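You operate a simulated robot arm through the tools that you are given. There is no shell and no other tool.

Carry out the task below with a simulated two-armed robot. There is one attempt and no reset: what you move stays moved.

## Task
Pick up the small carton from the top of the check bench with one hand, pass it to the other hand and put it on the low shelf of the yellow rack. Set down upright: small carton.

The check looks at the end state, three seconds after you hand in, the way a careful person would. Anything else that was tipped, shoved, dropped, spilled or broken makes it a failure.

## Robot
Two 7-joint arms with two-finger parallel grippers on one trunk, on a base that moves. Base frame: it is fixed to the floor where the robot stands at the start and does not move with it; the origin is under the middle of the robot, x ahead of it, y to its left, z up; the surface under the hand at the start is at about z = 860. Units: mm, degrees, N and s.
The left shoulder is at the start at [20, 170, 1228], the right one opposite. With the tool pointing down near the work surface each hand reaches from about 120 to 660 mm from the robot's upright axis, wherever it stands, measured 20 degrees to its own side. Places, roughly: low shelf of the yellow rack [800, 1700, 300]. Payload 3.8 kg a hand.
Tool frame (each hand has its own): the origin (TCP) lies between the finger pads and is the grasp point; the fingertips stand 30 mm ahead of it; z points along the fingers, y is the line along which they close. The gripper opens to 110 mm. The fingers are 20 mm wide and 10 mm thick; the gripper's body (48 by 112 mm) begins 55 mm behind the TCP.
Orientation is that of the tool frame in the base frame, as a unit quaternion [x, y, z, w]. With the fingers straight down and closing along the base's y, the tool's x points along the base's -x, its y along +y and its z along -z.

## Interface
- The arms move only by the tool apply_moves. It takes "left_increments", "right_increments" or both (then of equal length, played together; a hand with none holds still); each is one flat list of numbers, 7 for each row, row after row: the shift along the tool's x, y, z in mm, then the turn, a rotation vector about the tool's x, y, z in degrees, then the closure in counts, from 0 (fully open) to 255 (shut). In form: [dx, dy, dz, wx, wy, wz, jaw, dx, dy, dz, wx, wy, wz, jaw, ...]. A call has 1 to 20 rows; each row is the pose to reach, as a shift and turn from the pose commanded when the call began, along the tool's axes at that moment. Each row takes 0.2 s and may step no farther than 50 mm and 8.6 degrees from the row before; otherwise, or with a gripper value out of range, the whole call is refused. A pose out of reach is approached as far as the arm can. The call stops where the force on the tool passes 40 N (or 10 N more than at its start, if that is more) or the arm is blocked; 0.2 s more then pass. The fingers move at their own pace (about 72 mm/s each) and stop on an object; they squeeze with about 33 N. The grip force told is the motor's: it shows also when the fingers shut on nothing. Time passes only in rows, and 0.2 s behind the last, so rows that repeat a pose let the fingers close. The reply holds the time, the measured pose of the TCP, the force on the tool along the base axes, the opening and the grip force, in the units named above and with some noise, with the torque about the TCP (base axes, N m) and any sound that the robot's microphone picked up.
- Cameras (640 x 400 px; columns grow to the right, rows downward): "scene" is now at [103, -14.2, 1368.7]; the picture's right is [-0.15, -0.99, 0.00], its down [-0.66, 0.10, -0.74] and it looks along [0.73, -0.11, -0.67] (base axes); focal length 286 px, centre (320, 200). "left" rides on the left gripper at [72, -17, -103] in its tool frame; the picture's right is [0.23, 0.97, 0.00], its down [-0.76, 0.18, -0.62] and it looks along [-0.61, 0.14, 0.78] (tool axes); focal length 222 px, centre (320, 200). "right" rides on the right gripper at [72, 17, -103] in its tool frame; the picture's right is [-0.23, 0.97, 0.00], its down [-0.76, -0.18, -0.62] and it looks along [-0.61, -0.14, 0.78] (tool axes); focal length 222 px, centre (320, 200). There is no depth. A picture from a camera that has moved, and an enlarged one, comes with that camera's place and axes in the base frame and with its lens.
- snapshot(camera): a new picture of that camera. No time passes.
- move_column(by): moves the trunk up (or, below 0, down) by that many mm; the arms and the scene camera ride with it, the base frame stays. It gives what a move gives, with no picture.
- drive_base(legs): drives the robot by 1 to 6 legs, each [ahead, turn to the left] in mm and degrees, along the robot's own axes; the way and the turn of a leg run together, so that a leg with both is an arc; at most 1500 mm and 180 degrees a leg. The arms and the cameras ride along, it lands a little off, and it stops where it bumps. It gives what a move gives.
- pan_tilt(pan, tilt): turns the head with the scene camera to pan (to the left, within 80 degrees either way) and tilt (down, from -29 to 69), counted from straight ahead of the robot. It gives what a move gives.
- zoom(camera, box): a new picture of the part [left, top, right, bottom] of that camera's present view, enlarged. No time passes.
- finish_job(): hands the job in; it is judged then, once.

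Places have to be worked out from the pictures, the camera data and where the tool is seen. Open the grippers and draw the arms clear of the work before you hand the job in, unless the task says otherwise.

The tools are called after "Call:" as name(argument=value, ...) on one line, values as JSON. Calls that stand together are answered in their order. apply_moves: Moves the arms, as the interface text tells. Its arguments: {"type":"object","properties":{"left_increments":{"type":"array"},"right_increments":{"type":"array"}},"required":[]} The other tools are called the same way: move_column (by) moves the trunk up or down; drive_base (legs) drives the base; pan_tilt (pan, tilt) turns the head that bears the scene camera; snapshot (camera) takes a picture; zoom (camera, box) takes an enlarged picture of a part of a camera's view; finish_job () hands the job in.

At the start:

```text
t: 0.0
left_tcp_pos: [454.0, 174.8, 1101.1]
left_ee_rot: [0.0, 1.0, 0.001, 0.0]
left_force: [0.8, 0.2, 1.3]
left_moment: [0.0, -0.04, 0.03]
left_gripper_width: 109.9
left_finger_force: 0.0
right_tcp_pos: [454.2, -252.2, 1079.6]
right_ee_rot: [0.0, 1.0, 0.0, -0.001]
right_force: [0.7, 0.4, 0.2]
right_moment: [0.01, 0.04, -0.02]
right_gripper_width: 110.2
right_finger_force: 0.1
trunk travel left (down, up): [-325.0, 245.0]
robot x, y, heading: [-0.2, -1.3, -0.0]
head pan, tilt (commanded): [-8.8, 42.0]
```

scene: 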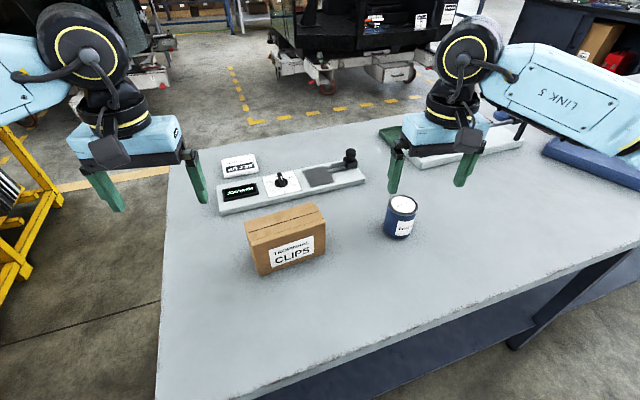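
right: 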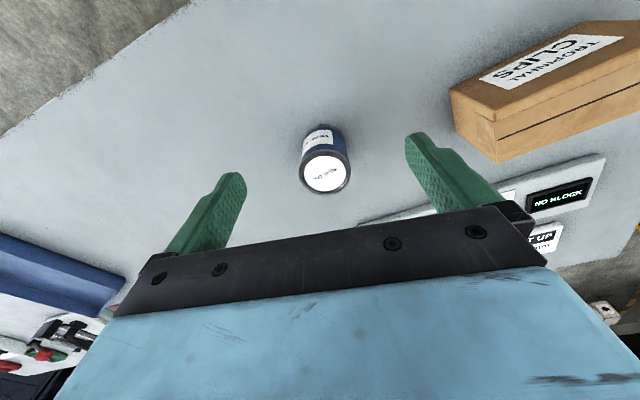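
left: 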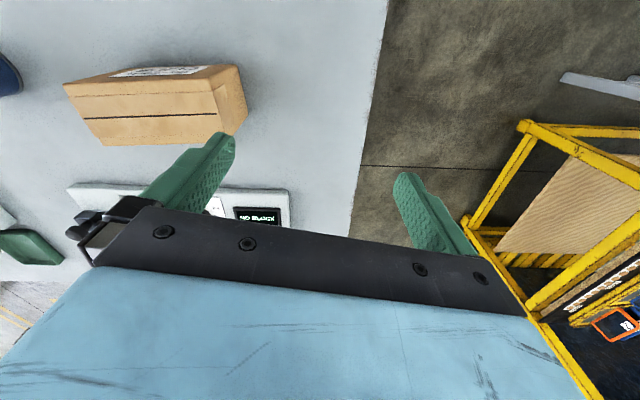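

I'll look at the carton closely in the scene camera first, before moving anything. It appears to sit around [480, 0, 860] and be turned slightly.

Call:
zoom(camera="scene", box=[160, 130, 440, 305])

Call:
snapshot(camera="scene")

```text
2.29 times, centred on (300, 218) of scene
camera zoom: at [103.0, -14.2, 1368.7], right [-0.15, -0.99, 0.0], down [-0.66, 0.1, -0.74], along [0.73, -0.11, -0.67], focal length 654 px, centre (366, 160)
```

zoom: 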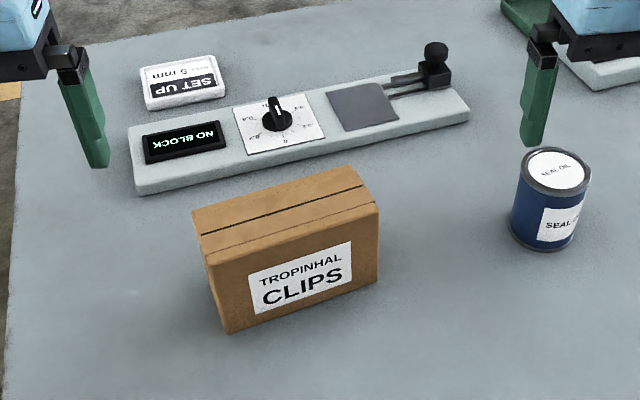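

```text
taken
camera scene: at [103.0, -14.2, 1368.7], right [-0.15, -0.99, 0.0], down [-0.66, 0.1, -0.74], along [0.73, -0.11, -0.67], focal length 286 px, centre (320, 200)
```

scene: 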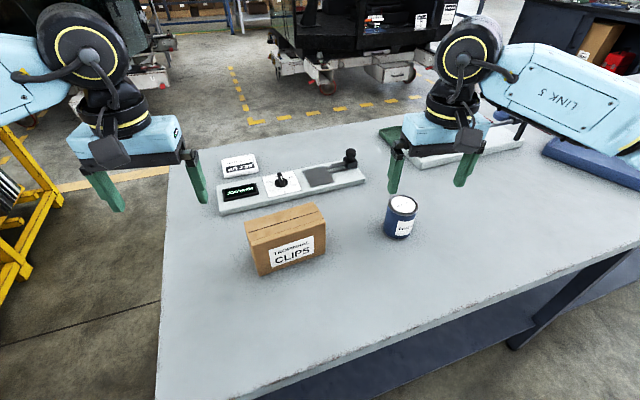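

The carton measures about 145 x 60 x 98 mm, centred near [497, -6] with yaw of about 13°. Now I turn the head to look at the yellow rack on the left before planning the grasps.

Call:
pan_tilt(pan=65, tilt=32)

Call:
snapshot(camera="scene")

```text
t: 1.5
left_tcp_pos: [455.1, 174.4, 1102.1]
left_ee_rot: [0.0, 1.0, 0.0, -0.001]
left_force: [-0.4, -0.7, 0.6]
left_moment: [0.03, -0.05, -0.04]
left_gripper_width: 109.9
left_finger_force: 0.0
right_tcp_pos: [455.0, -252.0, 1079.9]
right_ee_rot: [0.0, 1.0, -0.001, 0.0]
right_force: [0.0, -0.4, 0.1]
right_moment: [-0.01, 0.01, -0.03]
right_gripper_width: 110.2
right_finger_force: 0.1
trunk travel left (down, up): [-325.0, 245.0]
robot x, y, heading: [3.0, 0.9, -0.1]
head pan, tilt (commanded): [65.0, 32.0]
```

```text
taken
camera scene: at [58.2, 79.7, 1383.7], right [0.91, -0.42, 0.0], down [-0.22, -0.48, -0.85], along [0.36, 0.77, -0.53], focal length 286 px, centre (320, 200)
```

scene: 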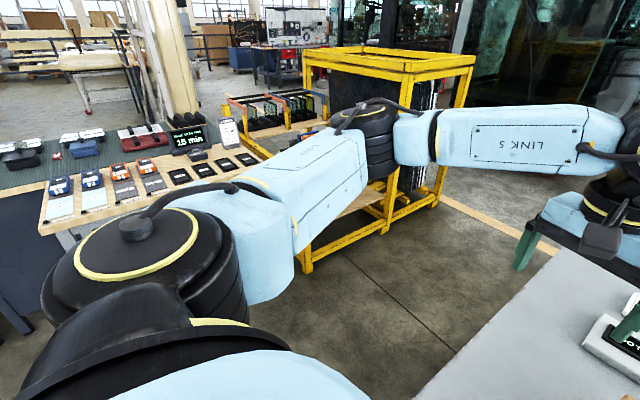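

The yellow rack stands to the left-ahead, partly hidden by the left arm. I zoom in on it.

Call:
zoom(camera="scene", box=[200, 30, 500, 280])

Call:
snapshot(camera="left")

```text
1.60 times, centred on (350, 155) of scene
camera zoom: at [58.2, 79.7, 1383.7], right [0.91, -0.42, 0.0], down [-0.22, -0.48, -0.85], along [0.36, 0.77, -0.53], focal length 458 px, centre (272, 272)
```

zoom: 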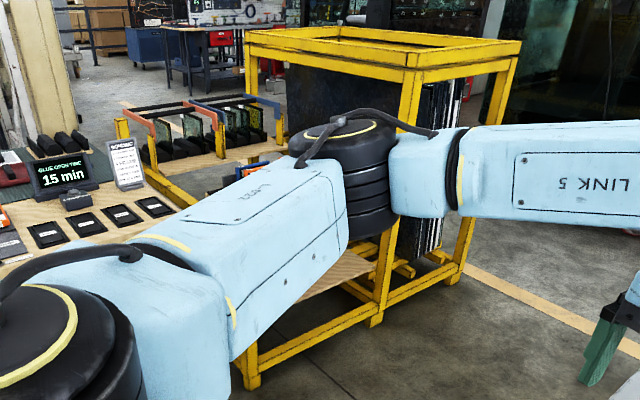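

```text
taken
camera left: at [380.7, 157.8, 1203.9], right [-0.23, 0.97, 0.0], down [0.76, 0.18, 0.62], along [0.61, 0.14, -0.78], focal length 222 px, centre (320, 200)
```

left: 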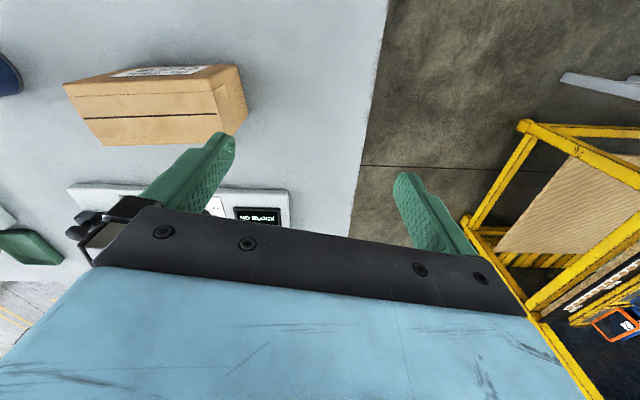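

The rack legs and a plywood low shelf show up, but what is above the shelf isn't clear. I zoom the left hand camera onto the rack, which it sees upside down.

Call:
zoom(camera="left", box=[440, 60, 640, 400])

Call:
pan_tilt(pan=80, tilt=25)

Call:
snapshot(camera="scene")

```text
1.18 times, centred on (540, 230) of left
camera zoom: at [380.7, 157.8, 1203.9], right [-0.23, 0.97, 0.0], down [0.76, 0.18, 0.62], along [0.61, 0.14, -0.78], focal length 261 px, centre (61, 165)
```

zoom: 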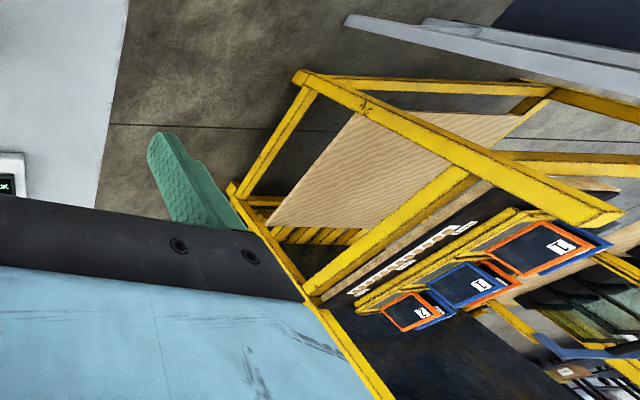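

```text
t: 2.2
left_tcp_pos: [455.1, 174.2, 1101.3]
left_ee_rot: [0.0, 1.0, 0.0, 0.0]
left_force: [0.0, -1.0, -0.7]
left_moment: [-0.02, -0.02, 0.01]
left_gripper_width: 110.1
left_finger_force: 0.0
right_tcp_pos: [454.5, -250.7, 1080.3]
right_ee_rot: [0.0, 1.0, 0.0, 0.001]
right_force: [0.0, 0.2, -0.1]
right_moment: [0.03, 0.02, 0.0]
right_gripper_width: 110.4
right_finger_force: 0.1
trunk travel left (down, up): [-325.0, 245.0]
robot x, y, heading: [-2.1, -1.8, -0.2]
head pan, tilt (commanded): [80.0, 25.0]
```

```text
taken
camera scene: at [36.4, 89.2, 1394.8], right [0.98, -0.17, 0.0], down [-0.07, -0.42, -0.91], along [0.16, 0.89, -0.42], focal length 286 px, centre (320, 200)
```

scene: 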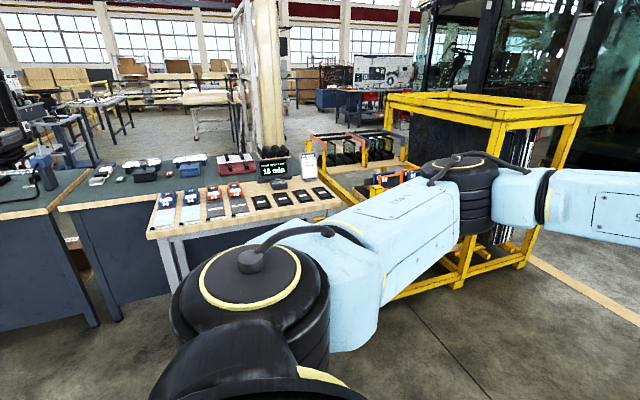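

The low shelf is an open-fronted plywood deck at z≈300, with an upper shelf edge near z≈640, so the placing hand should come in slanted. The plan is for the right hand to take the carton from above near its right end. The left hand will then take it at a slant from the left end and carry it to the rack. First I swing the right hand over the carton's right half, turning it so its fingers close across the 60 mm side.

Call:
apply_moves(right_increments=[-3.9, 16.3, 0, 0, 0, -7.92, 0, -7.8, 32.6, 0, 0, 0, -15.85, 0, -11.7, 49, 0, 0, 0, -23.77, 0, -15.6, 65.3, 0, 0, 0, -31.7, 0, -19.5, 81.6, 0, 0, 0, -39.6, 0, -23.4, 98, 0, 0, 0, -47.5, 0, -27.4, 114.3, 0, 0, 0, -55.5, 0, -31.3, 130.6, 0, 0, 0, -63.4, 0, -35.2, 146.9, 0, 0, 0, -71.3, 0, -39.1, 163.2, 0, 0, 0, -79.2, 0, -43, 179.5, 0, 0, 0, -87.2, 0, -46.9, 195.9, 0, 0, 0, -95.1, 0, -50.8, 212.2, 0, 0, 0, -103, 0, -50.8, 212.2, 0, 0, 0, -103, 0])

Call:
pan_tilt(pan=0, tilt=45)

Call:
snapshot(camera="scene")

Call:
snapshot(camera="right")

```text
t: 5.2
left_tcp_pos: [453.8, 169.7, 1101.4]
left_ee_rot: [0.001, 1.0, 0.002, -0.001]
left_force: [-0.5, -1.3, 0.1]
left_moment: [0.05, -0.03, 0.04]
left_gripper_width: 110.2
left_finger_force: 0.1
right_tcp_pos: [308.1, -28.7, 1082.7]
right_ee_rot: [0.736, -0.675, 0.033, -0.035]
right_force: [0.8, -0.3, 0.3]
right_moment: [0.04, 0.01, 0.03]
right_gripper_width: 110.1
right_finger_force: 0.0
right hand out of reach, approached as far as the arm can: row 7, 8, 9, 10, 11, 12, 13, 14
trunk travel left (down, up): [-325.0, 245.0]
robot x, y, heading: [-2.0, -1.6, 0.0]
head pan, tilt (commanded): [80.0, 25.0]
```

```text
t: 6.8
left_tcp_pos: [453.2, 175.0, 1100.9]
left_ee_rot: [0.0, 1.0, -0.001, 0.0]
left_force: [-0.3, -0.1, -0.1]
left_moment: [-0.05, 0.03, 0.02]
left_gripper_width: 110.1
left_finger_force: 0.1
right_tcp_pos: [308.6, -23.9, 1084.6]
right_ee_rot: [0.737, -0.674, 0.034, -0.035]
right_force: [-0.3, 0.3, 0.9]
right_moment: [0.01, 0.01, -0.02]
right_gripper_width: 109.7
right_finger_force: 0.1
trunk travel left (down, up): [-325.0, 245.0]
robot x, y, heading: [-3.8, -1.1, -0.0]
head pan, tilt (commanded): [0.0, 45.0]
```

```text
taken
camera scene: at [101.6, -1.4, 1364.3], right [0.0, -1.0, 0.0], down [-0.71, 0.0, -0.71], along [0.71, 0.0, -0.71], focal length 286 px, centre (320, 200)
```

scene: 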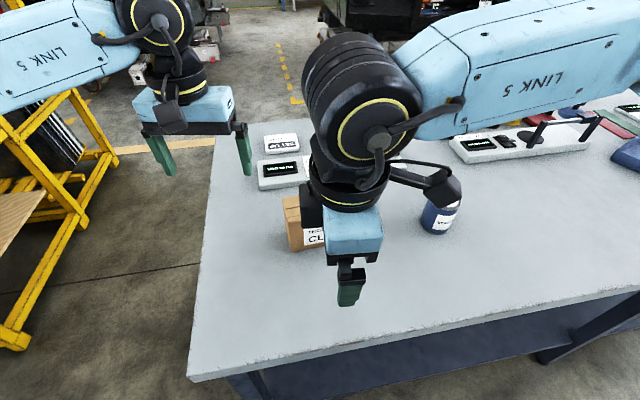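

```text
taken
camera right: at [288.1, -99.3, 1185.9], right [-0.99, 0.14, -0.1], down [0.05, 0.77, 0.63], along [0.16, 0.62, -0.77], focal length 222 px, centre (320, 200)
```

right: 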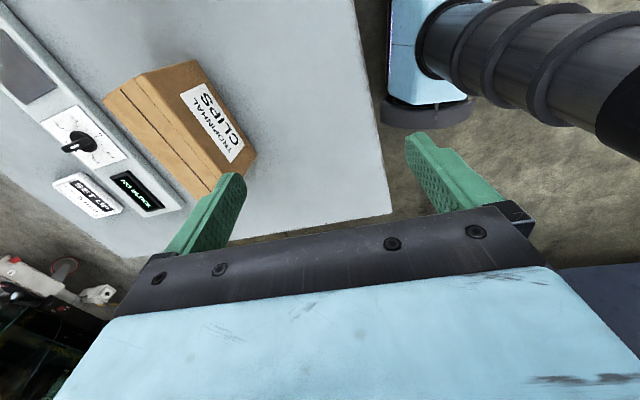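

The wrist ran out of range turning that way: the right hand stopped at [308, -24, 1084], short and slightly tilted. I'll turn it the other way instead. First a neutral row to see what pose the controller treats as commanded.

Call:
apply_moves(right_increments=[0, 0, 0, 0, 0, 0, 0])

```text
t: 7.2
left_tcp_pos: [455.5, 173.6, 1101.3]
left_ee_rot: [0.0, 1.0, 0.0, 0.0]
left_force: [0.7, -0.9, -0.3]
left_moment: [-0.03, 0.04, 0.04]
left_gripper_width: 110.0
left_finger_force: 0.1
right_tcp_pos: [309.4, -24.8, 1084.5]
right_ee_rot: [0.736, -0.675, 0.035, -0.034]
right_force: [-0.5, 0.2, 0.4]
right_moment: [0.01, -0.01, 0.01]
right_gripper_width: 110.1
right_finger_force: 0.2
trunk travel left (down, up): [-325.0, 245.0]
robot x, y, heading: [1.3, 1.3, -0.3]
head pan, tilt (commanded): [0.0, 45.0]
```

The commanded pose now equals the reached one. I unwind the right hand back to its starting pose, then I'll turn it the other way.

Call:
apply_moves(right_increments=[19.9, -10.3, 1.5, -0.38, 0.37, 7.91, 0, 39.8, -20.6, 3, -0.75, 0.73, 15.8, 0, 59.7, -31, 4.5, -1.1, 1.1, 23.7, 0, 79.5, -41.3, 6, -1.5, 1.47, 31.6, 0, 99.4, -51.6, 7.5, -1.9, 1.83, 39.5, 0, 119.3, -61.9, 9, -2.25, 2.2, 47.45, 0, 139.2, -72.2, 10.5, -2.6, 2.57, 55.4, 0, 159, -82.5, 12, -3, 2.9, 63.3, 0, 179, -92.9, 13.5, -3.4, 3.3, 71.2, 0, 198.8, -103.2, 15, -3.75, 3.67, 79.1, 0, 218.7, -113.5, 16.5, -4.1, 4.03, 87, 0, 238.6, -123.8, 18, -4.5, 4.4, 94.9, 0, 238.6, -123.8, 18, -4.5, 4.4, 94.9, 0])

```text
t: 10.0
left_tcp_pos: [454.7, 174.8, 1101.0]
left_ee_rot: [0.0, 1.0, 0.0, 0.0]
left_force: [0.0, -0.3, 0.1]
left_moment: [0.0, 0.03, 0.04]
left_gripper_width: 110.1
left_finger_force: 0.0
right_tcp_pos: [453.2, -255.9, 1080.7]
right_ee_rot: [0.001, 1.0, 0.001, 0.0]
right_force: [-0.2, -1.2, 0.0]
right_moment: [0.04, -0.05, 0.0]
right_gripper_width: 110.0
right_finger_force: 0.0
trunk travel left (down, up): [-325.0, 245.0]
robot x, y, heading: [5.8, -0.4, 0.2]
head pan, tilt (commanded): [0.0, 45.0]
```

The right hand is back at its start pose. Now I turn it the other way by 77° while moving it over the carton's right half.

Call:
apply_moves(right_increments=[-5.2, 21.3, 0, 0, 0, 7.7, 0, -10.4, 42.6, 0, 0, 0, 15.4, 0, -15.6, 63.9, 0, 0, 0, 23.1, 0, -20.8, 85.2, 0, 0, 0, 30.8, 0, -26, 106.5, 0, 0, 0, 38.5, 0, -31.2, 127.8, 0, 0, 0, 46.2, 0, -36.4, 149.1, 0, 0, 0, 53.9, 0, -41.6, 170.4, 0, 0, 0, 61.6, 0, -46.8, 191.7, 0, 0, 0, 69.3, 0, -52, 213, 0, 0, 0, 77, 0, -52, 213, 0, 0, 0, 77, 0])

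Call:
snapshot(camera="scene")

Call:
snapshot(camera="right")

```text
t: 12.4
left_tcp_pos: [454.2, 173.4, 1101.6]
left_ee_rot: [0.0, 1.0, 0.0, -0.001]
left_force: [0.5, 0.6, 0.1]
left_moment: [0.01, 0.0, -0.02]
left_gripper_width: 109.9
left_finger_force: 0.0
right_tcp_pos: [506.3, -41.6, 1080.7]
right_ee_rot: [0.623, 0.782, 0.001, -0.001]
right_force: [-0.7, -0.2, 0.4]
right_moment: [0.0, -0.02, -0.01]
right_gripper_width: 109.8
right_finger_force: 0.1
trunk travel left (down, up): [-325.0, 245.0]
robot x, y, heading: [2.0, 1.3, 0.4]
head pan, tilt (commanded): [0.0, 45.0]
```

```text
taken
camera scene: at [101.5, -2.0, 1364.3], right [0.0, -1.0, 0.0], down [-0.71, 0.0, -0.71], along [0.71, 0.0, -0.71], focal length 286 px, centre (320, 200)
```

scene: 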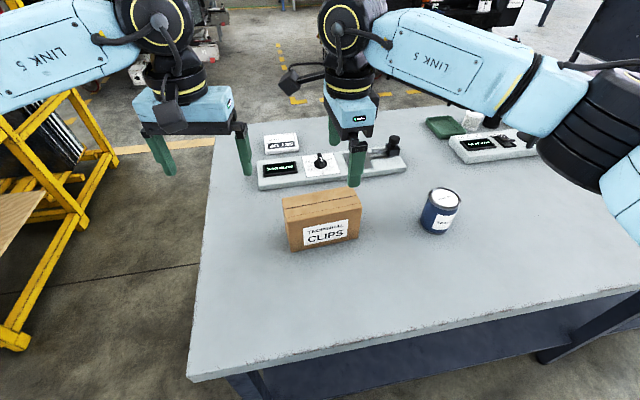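

```text
taken
camera right: at [507.2, 32.4, 1185.3], right [1.0, 0.0, 0.0], down [0.0, -0.78, 0.62], along [0.0, -0.62, -0.78], focal length 222 px, centre (320, 200)
```

right: 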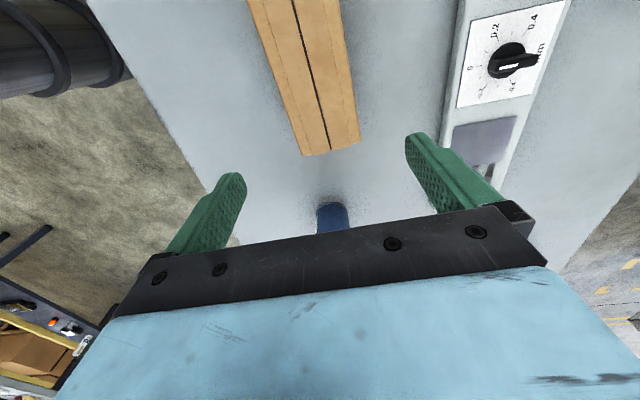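

The turn worked: the right hand is at [506, -42, 1081] with its fingers along the carton's narrow direction. I zoom both cameras to refine the carton's position before going down.

Call:
zoom(camera="right", box=[200, 0, 440, 240])

Call:
zoom(camera="scene", box=[250, 130, 410, 260])

```text
1.67 times, centred on (320, 120) of right
camera zoom: at [507.2, 32.4, 1185.3], right [1.0, 0.0, 0.0], down [0.0, -0.78, 0.62], along [0.0, -0.62, -0.78], focal length 370 px, centre (320, 333)
```

zoom: 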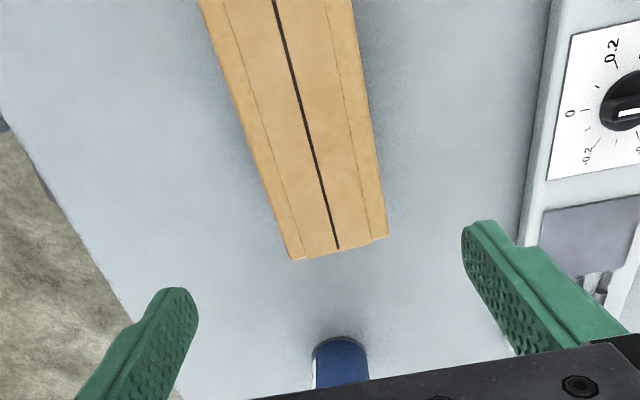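

```text
3.08 times, centred on (330, 195) of scene
camera zoom: at [101.5, -2.0, 1364.3], right [0.0, -1.0, 0.0], down [-0.71, 0.0, -0.71], along [0.71, 0.0, -0.71], focal length 880 px, centre (289, 215)
```

zoom: 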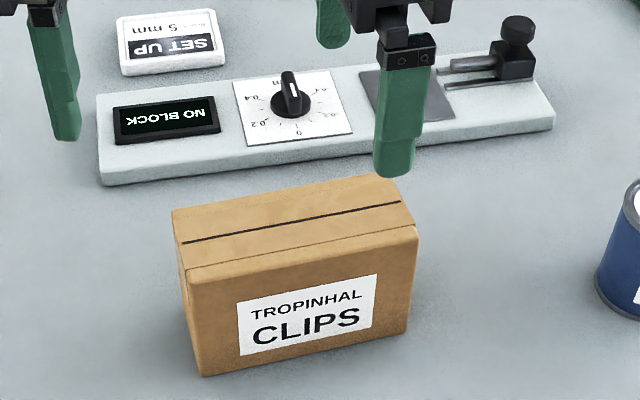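

I estimate the carton's centre at (499, -5), its yaw at about 15° and its top at z≈962. The grasp point is (509, -42), z≈924. I turn 2° to line up and go down with the fingers open.

Call:
apply_moves(right_increments=[-0.7, 2.9, 20, 0, 0, -2, 0, -0.7, 2.9, 40, 0, 0, -2, 0, -0.7, 2.9, 60, 0, 0, -2, 0, -0.7, 2.9, 80, 0, 0, -2, 0, -0.7, 2.9, 100, 0, 0, -2, 0, -0.7, 2.9, 120, 0, 0, -2, 0, -0.7, 2.9, 138, 0, 0, -2, 0, -0.7, 2.9, 156, 0, 0, -2, 0, -0.7, 2.9, 156, 0, 0, -2, 0])

Call:
snapshot(camera="scene")

Call:
snapshot(camera="right")

```text
t: 14.4
left_tcp_pos: [453.7, 173.4, 1101.3]
left_ee_rot: [0.0, 1.0, 0.0, 0.0]
left_force: [-0.2, 0.1, 1.0]
left_moment: [0.0, 0.02, -0.02]
left_gripper_width: 110.2
left_finger_force: 0.1
right_tcp_pos: [509.5, -40.0, 923.6]
right_ee_rot: [0.609, 0.793, 0.001, 0.0]
right_force: [0.2, -0.7, -0.3]
right_moment: [0.01, 0.0, 0.01]
right_gripper_width: 110.0
right_finger_force: 0.0
trunk travel left (down, up): [-325.0, 245.0]
robot x, y, heading: [-3.2, 0.1, 0.1]
head pan, tilt (commanded): [0.0, 45.0]
```

```text
taken
camera scene: at [101.5, -1.5, 1364.3], right [0.0, -1.0, 0.0], down [-0.71, 0.0, -0.71], along [0.71, 0.0, -0.71], focal length 286 px, centre (320, 200)
```

scene: 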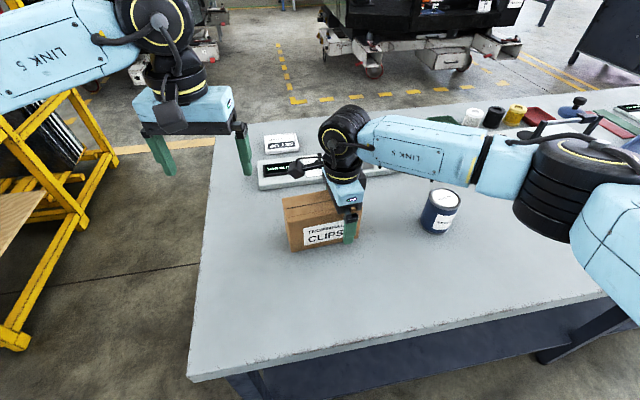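

```text
taken
camera right: at [506.7, 32.8, 1028.3], right [1.0, 0.03, 0.0], down [0.03, -0.78, 0.62], along [0.02, -0.62, -0.78], focal length 222 px, centre (320, 200)
```

right: 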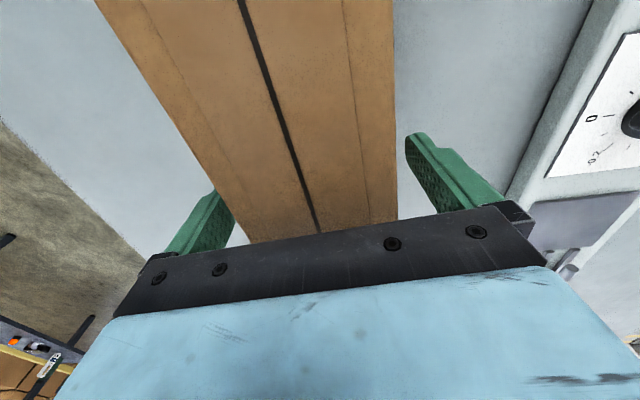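

The fingers straddle the carton near its right end, with clearance on both sides and no contact force. Now I close the right gripper.

Call:
apply_moves(right_increments=[0, 0, 0, 0, 0, 0, 80, 0, 0, 0, 0, 0, 0, 120, 0, 0, 0, 0, 0, 0, 255, 0, 0, 0, 0, 0, 0, 255, 0, 0, 0, 0, 0, 0, 255])

Call:
snapshot(camera="right")

```text
t: 15.6
left_tcp_pos: [454.7, 174.5, 1099.6]
left_ee_rot: [0.0, 1.0, -0.001, 0.0]
left_force: [0.7, 0.2, 0.7]
left_moment: [0.01, -0.04, -0.01]
left_gripper_width: 110.2
left_finger_force: 0.1
right_tcp_pos: [510.0, -41.2, 924.2]
right_ee_rot: [0.609, 0.793, 0.001, -0.001]
right_force: [-0.1, -0.2, -0.1]
right_moment: [-0.09, 0.05, -0.04]
right_gripper_width: 68.0
right_finger_force: 32.9
trunk travel left (down, up): [-325.0, 245.0]
robot x, y, heading: [-1.3, 0.8, 0.0]
head pan, tilt (commanded): [0.0, 45.0]
```

```text
taken
camera right: at [506.8, 32.9, 1028.4], right [1.0, 0.03, 0.0], down [0.03, -0.78, 0.62], along [0.02, -0.62, -0.78], focal length 222 px, centre (320, 200)
```

right: 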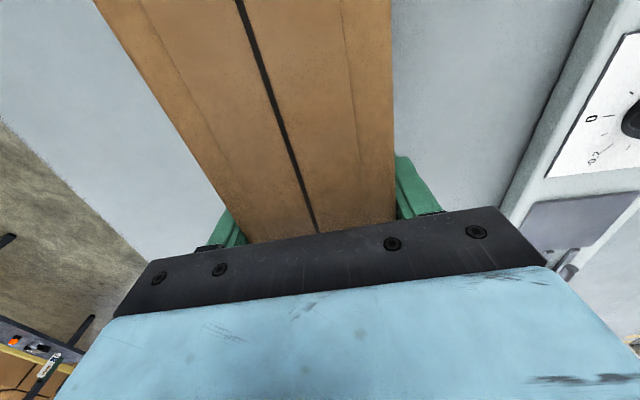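

The gripper holds at 68 mm width with 33 N, so the carton is grasped. I lift it a little and read its weight and moment.

Call:
apply_moves(right_increments=[0, 0, -8, 0, 0, 0, 255, 0, 0, -18, 0, 0, 0, 255, 0, 0, -30, 0, 0, 0, 255, 0, 0, -42, 0, 0, 0, 255, 0, 0, -42, 0, 0, 0, 255, 0, 0, -42, 0, 0, 0, 255])

Call:
snapshot(camera="scene")

Call:
snapshot(camera="right")

```text
t: 17.0
left_tcp_pos: [454.3, 174.1, 1100.7]
left_ee_rot: [0.0, 1.0, 0.001, 0.001]
left_force: [0.7, 0.2, -0.4]
left_moment: [0.0, 0.03, 0.02]
left_gripper_width: 110.0
left_finger_force: 0.0
right_tcp_pos: [510.1, -41.8, 967.9]
right_ee_rot: [0.609, 0.793, 0.001, -0.001]
right_force: [0.3, -0.1, -3.4]
right_moment: [-0.15, -0.04, -0.01]
right_gripper_width: 67.8
right_finger_force: 32.8
trunk travel left (down, up): [-325.0, 245.0]
robot x, y, heading: [1.4, -4.5, -0.0]
head pan, tilt (commanded): [0.0, 45.0]
```

```text
taken
camera scene: at [101.9, -1.5, 1364.2], right [0.0, -1.0, 0.0], down [-0.71, 0.0, -0.71], along [0.71, 0.0, -0.71], focal length 286 px, centre (320, 200)
```

scene: 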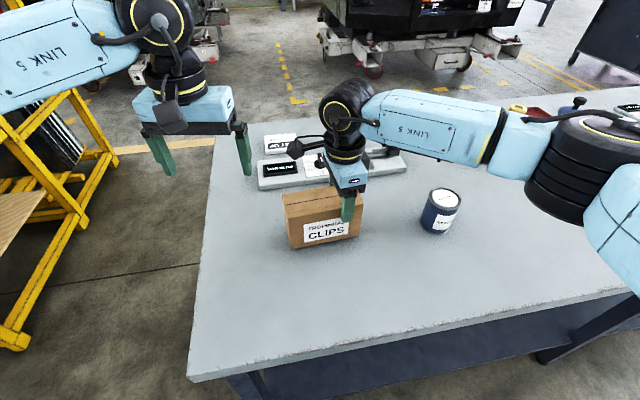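

```text
taken
camera right: at [507.0, 32.0, 1071.4], right [1.0, 0.03, 0.0], down [0.03, -0.78, 0.62], along [0.02, -0.62, -0.78], focal length 222 px, centre (320, 200)
```

right: 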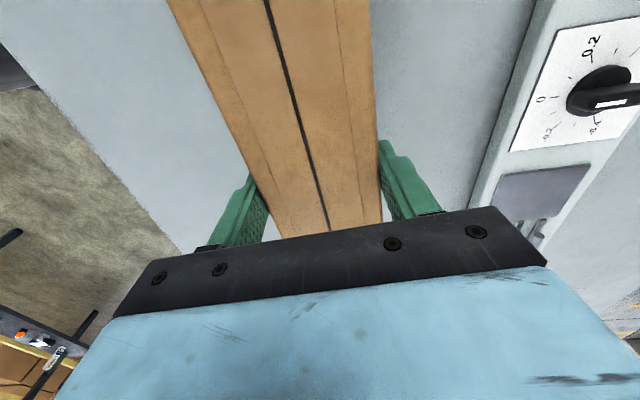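

The reading shows only 3.4 N, and in the hand camera the carton looks lower relative to the hand than before. I look closely to see whether it tilted or slipped.

Call:
zoom(camera="scene", box=[250, 140, 410, 260])

Call:
zoom(camera="left", box=[0, 0, 320, 200])

```text
3.33 times, centred on (330, 200) of scene
camera zoom: at [101.9, -1.5, 1364.2], right [0.0, -1.0, 0.0], down [-0.71, 0.0, -0.71], along [0.71, 0.0, -0.71], focal length 953 px, centre (287, 200)
```

zoom: 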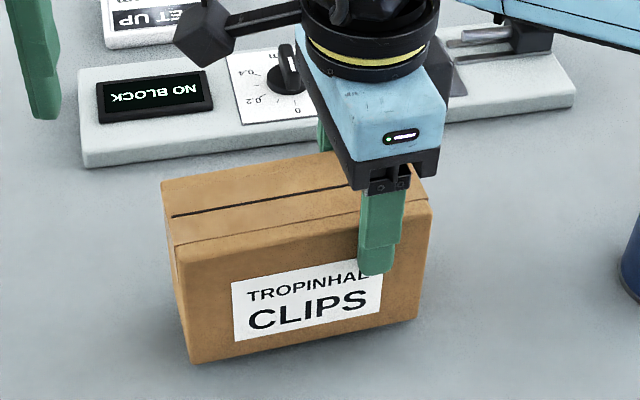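

```text
2.00 times, centred on (160, 100) of left
camera zoom: at [380.9, 157.8, 1203.8], right [-0.23, 0.97, 0.0], down [0.76, 0.18, 0.62], along [0.61, 0.14, -0.78], focal length 444 px, centre (640, 400)
```

zoom: 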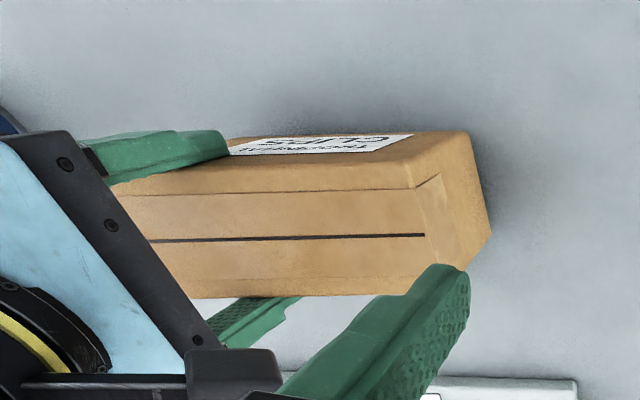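

The reading fits a fully hanging carton of about 0.36 kg, but the fingers appear to have slid up its sides by 25–30 mm. I wait briefly and check whether it is still slipping.

Call:
apply_moves(right_increments=[0, 0, 0, 0, 0, 0, 255, 0, 0, 0, 0, 0, 0, 255, 0, 0, 0, 0, 0, 0, 255])

Call:
zoom(camera="scene", box=[250, 140, 410, 260])

Call:
snapshot(camera="right")

```text
t: 17.8
left_tcp_pos: [454.8, 176.1, 1100.6]
left_ee_rot: [0.0, 1.0, 0.001, 0.0]
left_force: [0.3, -0.5, -0.5]
left_moment: [-0.04, 0.0, 0.02]
left_gripper_width: 110.0
left_finger_force: 0.1
right_tcp_pos: [509.3, -40.9, 967.1]
right_ee_rot: [0.609, 0.793, 0.0, -0.001]
right_force: [0.9, -0.1, -3.1]
right_moment: [-0.17, -0.03, -0.02]
right_gripper_width: 67.7
right_finger_force: 33.0
trunk travel left (down, up): [-325.0, 245.0]
robot x, y, heading: [2.5, -1.7, 0.3]
head pan, tilt (commanded): [0.0, 45.0]
```

```text
3.33 times, centred on (330, 200) of scene
camera zoom: at [101.9, -1.5, 1364.2], right [0.0, -1.0, 0.0], down [-0.71, 0.0, -0.71], along [0.71, 0.0, -0.71], focal length 953 px, centre (287, 200)
```

zoom: 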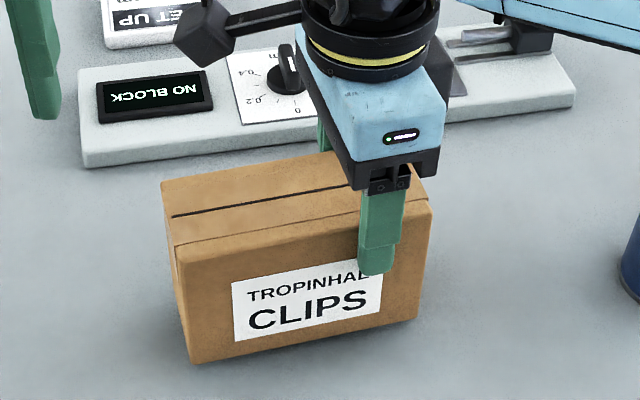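

```text
taken
camera right: at [507.0, 32.0, 1071.3], right [1.0, 0.03, 0.0], down [0.03, -0.78, 0.62], along [0.02, -0.62, -0.78], focal length 222 px, centre (320, 200)
```

right: 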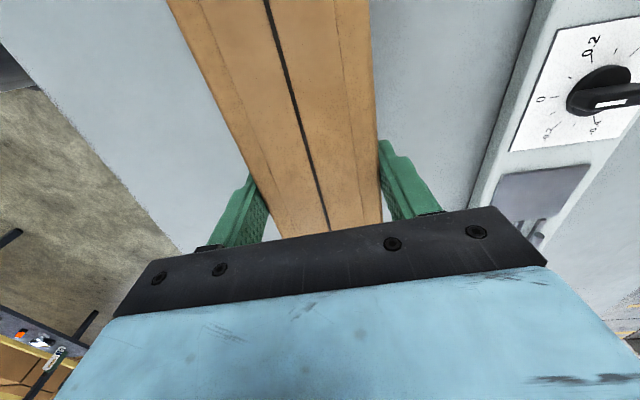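

The carton isn't moving now, so the grip is steady. I test another small lift of 12 mm, done slowly, to see whether the carton follows the fingers.

Call:
apply_moves(right_increments=[0, 0, -3, 0, 0, 0, 255, 0, 0, -6, 0, 0, 0, 255, 0, 0, -9, 0, 0, 0, 255, 0, 0, -12, 0, 0, 0, 255, 0, 0, -12, 0, 0, 0, 255])

Call:
zoom(camera="scene", box=[250, 140, 410, 260])

Call:
snapshot(camera="right")

```text
t: 19.0
left_tcp_pos: [454.1, 173.4, 1100.4]
left_ee_rot: [0.0, 1.0, 0.0, 0.0]
left_force: [0.5, -0.4, 0.8]
left_moment: [0.01, 0.01, -0.02]
left_gripper_width: 110.0
left_finger_force: 0.1
right_tcp_pos: [508.1, -41.9, 980.0]
right_ee_rot: [0.608, 0.794, 0.0, -0.001]
right_force: [-0.4, -0.2, -3.3]
right_moment: [-0.11, -0.02, 0.0]
right_gripper_width: 68.0
right_finger_force: 32.7
trunk travel left (down, up): [-325.0, 245.0]
robot x, y, heading: [-2.8, -0.1, -0.2]
head pan, tilt (commanded): [0.0, 45.0]
```

```text
3.33 times, centred on (330, 200) of scene
camera zoom: at [101.9, -1.5, 1364.2], right [0.0, -1.0, 0.0], down [-0.71, 0.0, -0.71], along [0.71, 0.0, -0.71], focal length 953 px, centre (287, 200)
```

zoom: 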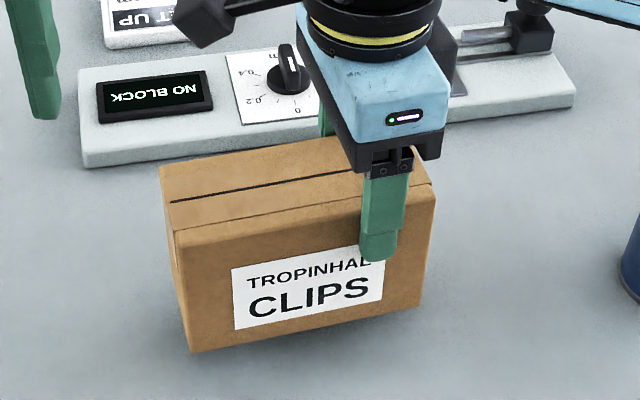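

```text
taken
camera right: at [506.6, 31.5, 1083.9], right [1.0, 0.03, 0.0], down [0.03, -0.78, 0.62], along [0.02, -0.62, -0.78], focal length 222 px, centre (320, 200)
```

right: 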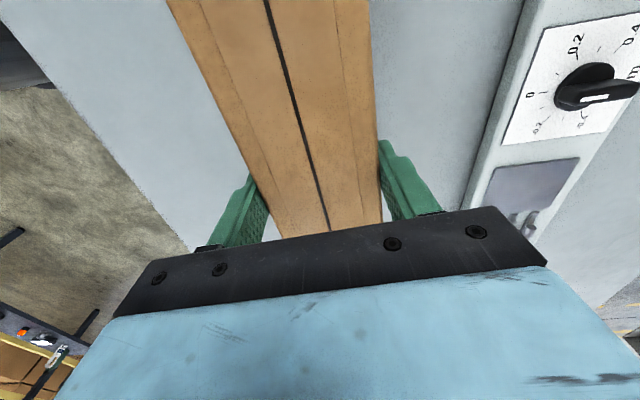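

The carton now follows the fingers exactly and hangs level at about 3.3 N, so the hold is stable. I lift it slowly to handover height and move the empty left hand out to the left to make room.

Call:
apply_moves(right_increments=[0, 0, -5, 0, 0, 0, 255, 0, 0, -12, 0, 0, 0, 255, 0, 0, -20, 0, 0, 0, 255, 0, 0, -30, 0, 0, 0, 255, 0, 0, -40, 0, 0, 0, 255, 0, 0, -50, 0, 0, 0, 255, 0, 0, -60, 0, 0, 0, 255, 0, 0, -70, 0, 0, 0, 255, 0, 0, -80, 0, 0, 0, 255, 0, 0, -90, 0, 0, 0, 255, 0, 0, -98, 0, 0, 0, 255, 0, 0, -105, 0, 0, 0, 255, 0, 0, -110, 0, 0, 0, 255, 0, 0, -110, 0, 0, 0, 255], left_increments=[2, 6, -3, 0, 0, 0, 0, 4, 12, -6, 0, 0, 0, 0, 6, 18, -9, 0, 0, 0, 0, 8, 24, -12, 0, 0, 0, 0, 10, 30, -15, 0, 0, 0, 0, 12, 36, -18, 0, 0, 0, 0, 14, 42, -21, 0, 0, 0, 0, 16, 48, -24, 0, 0, 0, 0, 18, 54, -27, 0, 0, 0, 0, 20, 60, -30, 0, 0, 0, 0, 20, 65, -32, 0, 0, 0, 0, 20, 70, -34, 0, 0, 0, 0, 20, 75, -36, 0, 0, 0, 0, 20, 75, -36, 0, 0, 0, 0])

Call:
snapshot(camera="scene")

Call:
snapshot(camera="right")

```text
t: 22.0
left_tcp_pos: [434.4, 248.6, 1136.4]
left_ee_rot: [0.0, 1.0, 0.0, 0.001]
left_force: [0.4, 0.7, 0.5]
left_moment: [0.01, 0.03, 0.02]
left_gripper_width: 109.7
left_finger_force: 0.0
right_tcp_pos: [509.4, -42.2, 1089.1]
right_ee_rot: [0.609, 0.793, 0.0, -0.001]
right_force: [0.4, 0.7, -3.5]
right_moment: [-0.12, 0.0, 0.04]
right_gripper_width: 67.8
right_finger_force: 33.0
trunk travel left (down, up): [-325.0, 245.0]
robot x, y, heading: [-2.1, 1.5, 0.0]
head pan, tilt (commanded): [0.0, 45.0]
```

```text
taken
camera scene: at [101.9, -1.6, 1364.2], right [0.0, -1.0, 0.0], down [-0.71, 0.0, -0.71], along [0.71, 0.0, -0.71], focal length 286 px, centre (320, 200)
```

scene: 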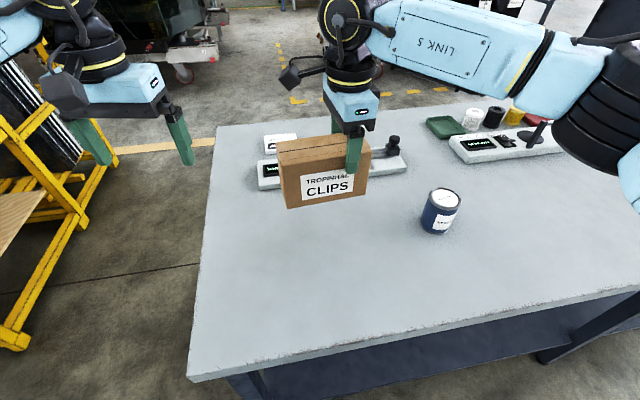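

```text
taken
camera right: at [507.3, 31.9, 1193.3], right [1.0, 0.03, 0.0], down [0.03, -0.78, 0.62], along [0.02, -0.62, -0.78], focal length 222 px, centre (320, 200)
```

right: 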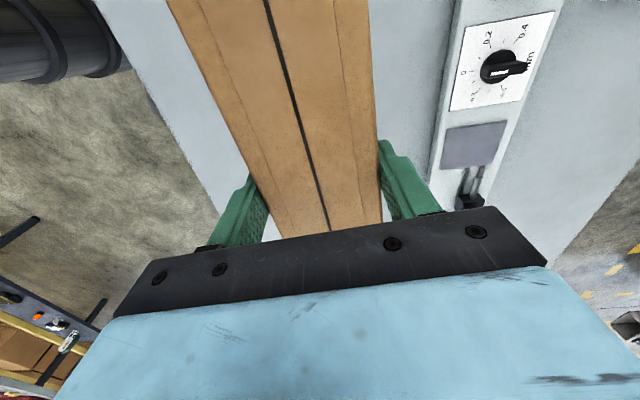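

The carton is held steady at about 3.5 N with the hand at z = 1089. I zoom in to measure the hanging carton for the handover.

Call:
zoom(camera="scene", box=[250, 100, 410, 220])

Call:
zoom(camera="left", box=[0, 0, 320, 200])

```text
3.33 times, centred on (330, 160) of scene
camera zoom: at [101.9, -1.6, 1364.2], right [0.0, -1.0, 0.0], down [-0.71, 0.0, -0.71], along [0.71, 0.0, -0.71], focal length 953 px, centre (287, 333)
```

zoom: 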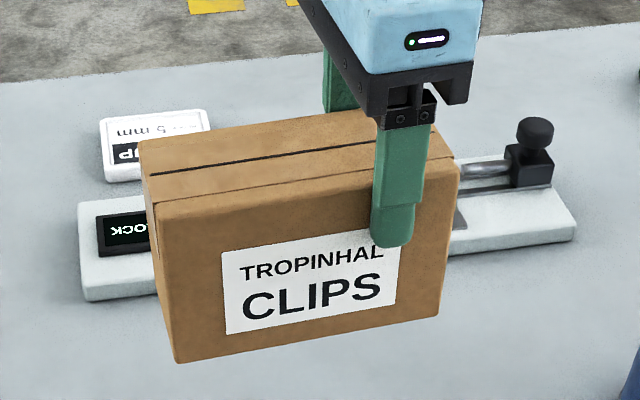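

```text
2.00 times, centred on (160, 100) of left
camera zoom: at [360.5, 232.1, 1239.8], right [-0.23, 0.97, 0.0], down [0.76, 0.18, 0.62], along [0.61, 0.14, -0.78], focal length 444 px, centre (640, 400)
```

zoom: 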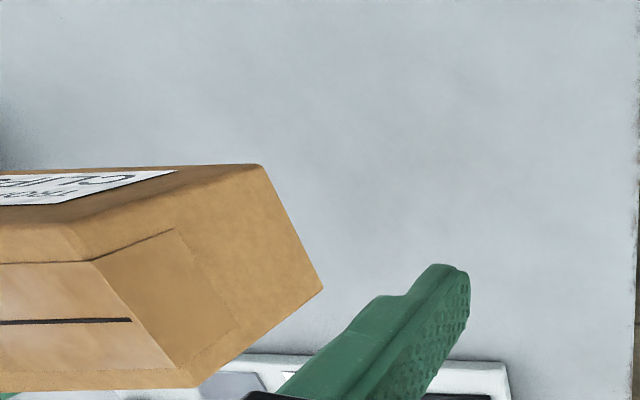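

The hanging carton is level: top z≈1098, centre (499, -5), left end centre (480, 66). The left hand will take the left end, pointing right and 20° down with its camera on top. I first turn it to that attitude well clear of the carton.

Call:
apply_moves(left_increments=[-0.4, -2.2, 0.7, 3.94, 3.03, -5.62, 0, -0.8, -4.4, 1.3, 7.88, 6.05, -11.25, 0, -1.2, -6.6, 2, 11.82, 9.08, -16.87, 0, -1.7, -8.9, 2.6, 15.76, 12.1, -22.49, 0, -2.1, -11.1, 3.3, 19.7, 15.13, -28.11, 0, -2.5, -13.3, 3.9, 23.64, 18.15, -33.74, 0, -2.9, -15.5, 4.6, 27.58, 21.18, -39.36, 0, -3.3, -17.7, 5.3, 31.53, 24.2, -44.98, 0, -3.7, -19.9, 5.9, 35.47, 27.23, -50.6, 0, -4.1, -22.1, 6.6, 39.41, 30.25, -56.23, 0, -4.5, -24.3, 7.2, 43.35, 33.28, -61.85, 0, -5, -26.6, 7.9, 47.29, 36.3, -67.47, 0, -5.4, -28.8, 8.5, 51.23, 39.33, -73.09, 0, -5.8, -31, 9.2, 55.17, 42.35, -78.72, 0, -6.2, -33.2, 9.8, 59.11, 45.38, -84.34, 0, -6.6, -35.4, 10.5, 63.05, 48.4, -89.96, 0, -6.6, -35.4, 10.5, 63.05, 48.4, -89.96, 0])

Call:
snapshot(camera="scene")

Call:
snapshot(camera="left")

```text
t: 25.6
left_tcp_pos: [441.6, 214.4, 1126.1]
left_ee_rot: [0.65, -0.499, 0.455, 0.349]
left_force: [0.4, -0.3, 1.3]
left_moment: [0.01, -0.01, -0.03]
left_gripper_width: 110.0
left_finger_force: 0.0
right_tcp_pos: [511.1, -41.2, 1088.4]
right_ee_rot: [0.609, 0.793, 0.0, -0.001]
right_force: [-0.6, -0.2, -3.0]
right_moment: [-0.12, -0.04, -0.02]
right_gripper_width: 67.7
right_finger_force: 32.9
trunk travel left (down, up): [-325.0, 245.0]
robot x, y, heading: [1.2, 2.6, -0.1]
head pan, tilt (commanded): [0.0, 45.0]
```

```text
taken
camera scene: at [102.1, -1.6, 1364.2], right [0.0, -1.0, 0.0], down [-0.71, 0.0, -0.71], along [0.71, 0.0, -0.71], focal length 286 px, centre (320, 200)
```

scene: 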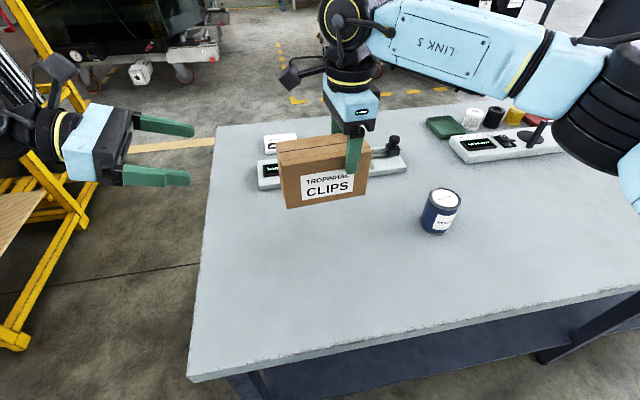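

```text
taken
camera left: at [437.6, 288.3, 1228.9], right [-0.92, -0.33, 0.21], down [-0.39, 0.77, -0.5], along [0.0, -0.55, -0.84], focal length 222 px, centre (320, 200)
```

left: 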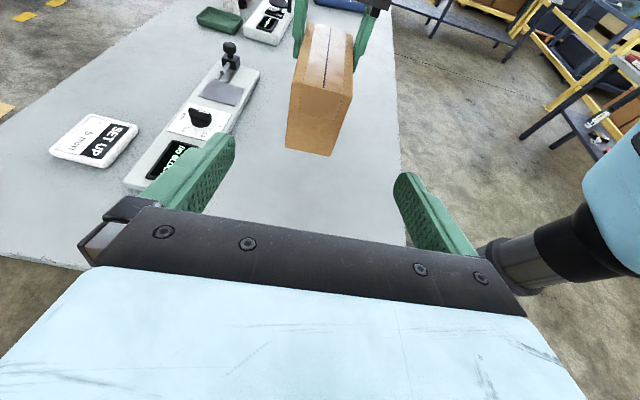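

The left hand is oriented and lined up; the carton sits centred between its open fingers in the left camera. I advance 135 mm along the tool axis first, then check.

Call:
apply_moves(left_increments=[0, 0.1, 15, 0, 0, 0, 0, 0, 0.2, 35, 0, 0, 0, 0, 0, 0.3, 55, 0, 0, 0, 0, 0, 0.4, 75, 0, 0, 0, 0, 0, 0.5, 95, 0, 0, 0, 0, 0, 0.6, 112, 0, 0, 0, 0, 0, 0.7, 125, 0, 0, 0, 0, 0, 0.8, 135, 0, 0, 0, 0, 0, 0.8, 135, 0, 0, 0, 0])

Call:
snapshot(camera="left")

Call:
zoom(camera="scene", box=[160, 60, 420, 222])

```text
t: 27.6
left_tcp_pos: [473.3, 91.4, 1081.2]
left_ee_rot: [0.649, -0.499, 0.455, 0.349]
left_force: [0.4, 0.7, 0.7]
left_moment: [0.01, -0.01, -0.01]
left_gripper_width: 110.1
left_finger_force: 0.1
right_tcp_pos: [510.2, -42.1, 1088.0]
right_ee_rot: [0.609, 0.793, 0.001, -0.001]
right_force: [0.3, -0.6, -3.8]
right_moment: [-0.13, -0.06, -0.02]
right_gripper_width: 67.9
right_finger_force: 33.2
trunk travel left (down, up): [-325.0, 245.0]
robot x, y, heading: [-0.8, -0.5, -0.0]
head pan, tilt (commanded): [0.0, 45.0]
```

```text
taken
camera left: at [469.8, 165.9, 1183.4], right [-0.92, -0.33, 0.21], down [-0.39, 0.77, -0.5], along [0.0, -0.55, -0.84], focal length 222 px, centre (320, 200)
```

left: 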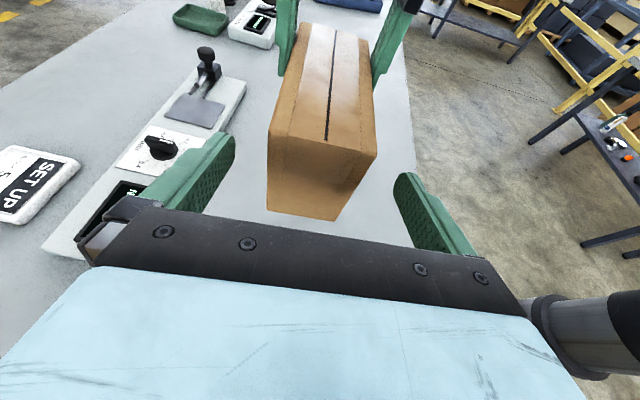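

```text
2.46 times, centred on (290, 141) of scene
camera zoom: at [101.8, -1.4, 1364.2], right [0.0, -1.0, 0.0], down [-0.71, 0.0, -0.71], along [0.71, 0.0, -0.71], focal length 704 px, centre (394, 345)
```

zoom: 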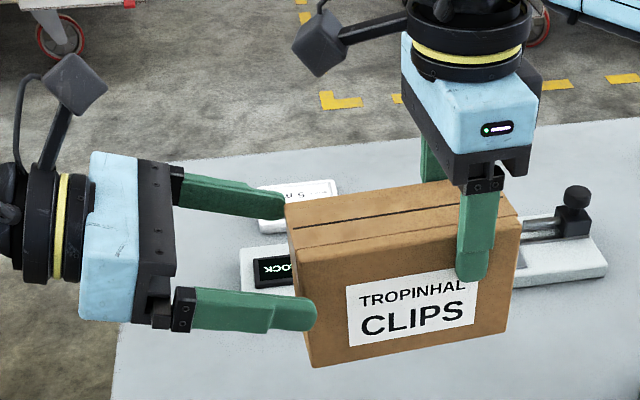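

The fingers straddle the carton's left end with even gaps, and the two hand cameras are well apart. I advance the last 63 mm slowly.

Call:
apply_moves(left_increments=[0, 0, 12, 0, 0, 0, 0, 0, 0, 24, 0, 0, 0, 0, 0, 0, 36, 0, 0, 0, 0, 0, 0, 46, 0, 0, 0, 0, 0, 0, 55, 0, 0, 0, 0, 0, 0, 63, 0, 0, 0, 0, 0, 0, 63, 0, 0, 0, 0])

Call:
snapshot(camera="left")

Call:
zoom(camera="scene", box=[160, 60, 420, 222])

```text
t: 29.2
left_tcp_pos: [487.9, 33.5, 1059.4]
left_ee_rot: [0.649, -0.5, 0.455, 0.349]
left_force: [0.5, 0.6, 0.2]
left_moment: [0.01, 0.03, 0.01]
left_gripper_width: 109.9
left_finger_force: 0.0
right_tcp_pos: [510.1, -41.5, 1087.2]
right_ee_rot: [0.609, 0.793, 0.001, -0.001]
right_force: [0.4, 0.1, -3.6]
right_moment: [-0.1, -0.05, 0.04]
right_gripper_width: 67.6
right_finger_force: 33.1
trunk travel left (down, up): [-325.0, 245.0]
robot x, y, heading: [1.7, -1.2, 0.1]
head pan, tilt (commanded): [0.0, 45.0]
```

```text
taken
camera left: at [484.9, 109.0, 1162.1], right [-0.92, -0.33, 0.21], down [-0.39, 0.77, -0.5], along [0.0, -0.55, -0.84], focal length 222 px, centre (320, 200)
```

left: 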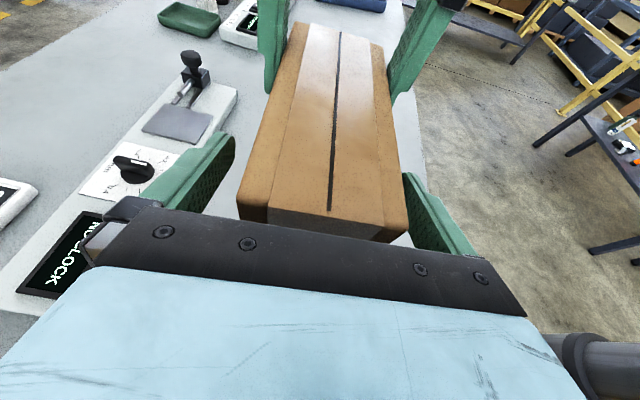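

```text
2.46 times, centred on (290, 141) of scene
camera zoom: at [101.9, -1.4, 1364.2], right [0.0, -1.0, 0.0], down [-0.71, 0.0, -0.71], along [0.71, 0.0, -0.71], focal length 704 px, centre (394, 345)
```

zoom: 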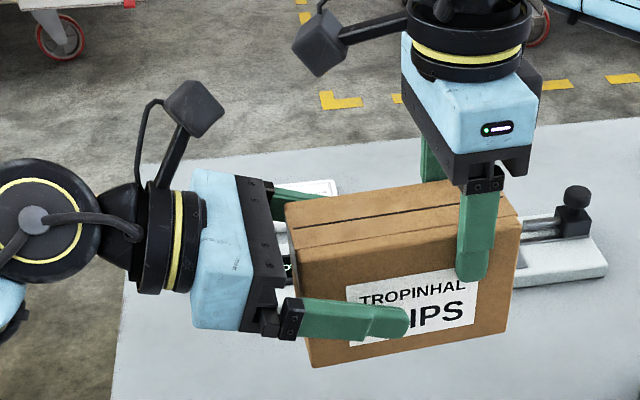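

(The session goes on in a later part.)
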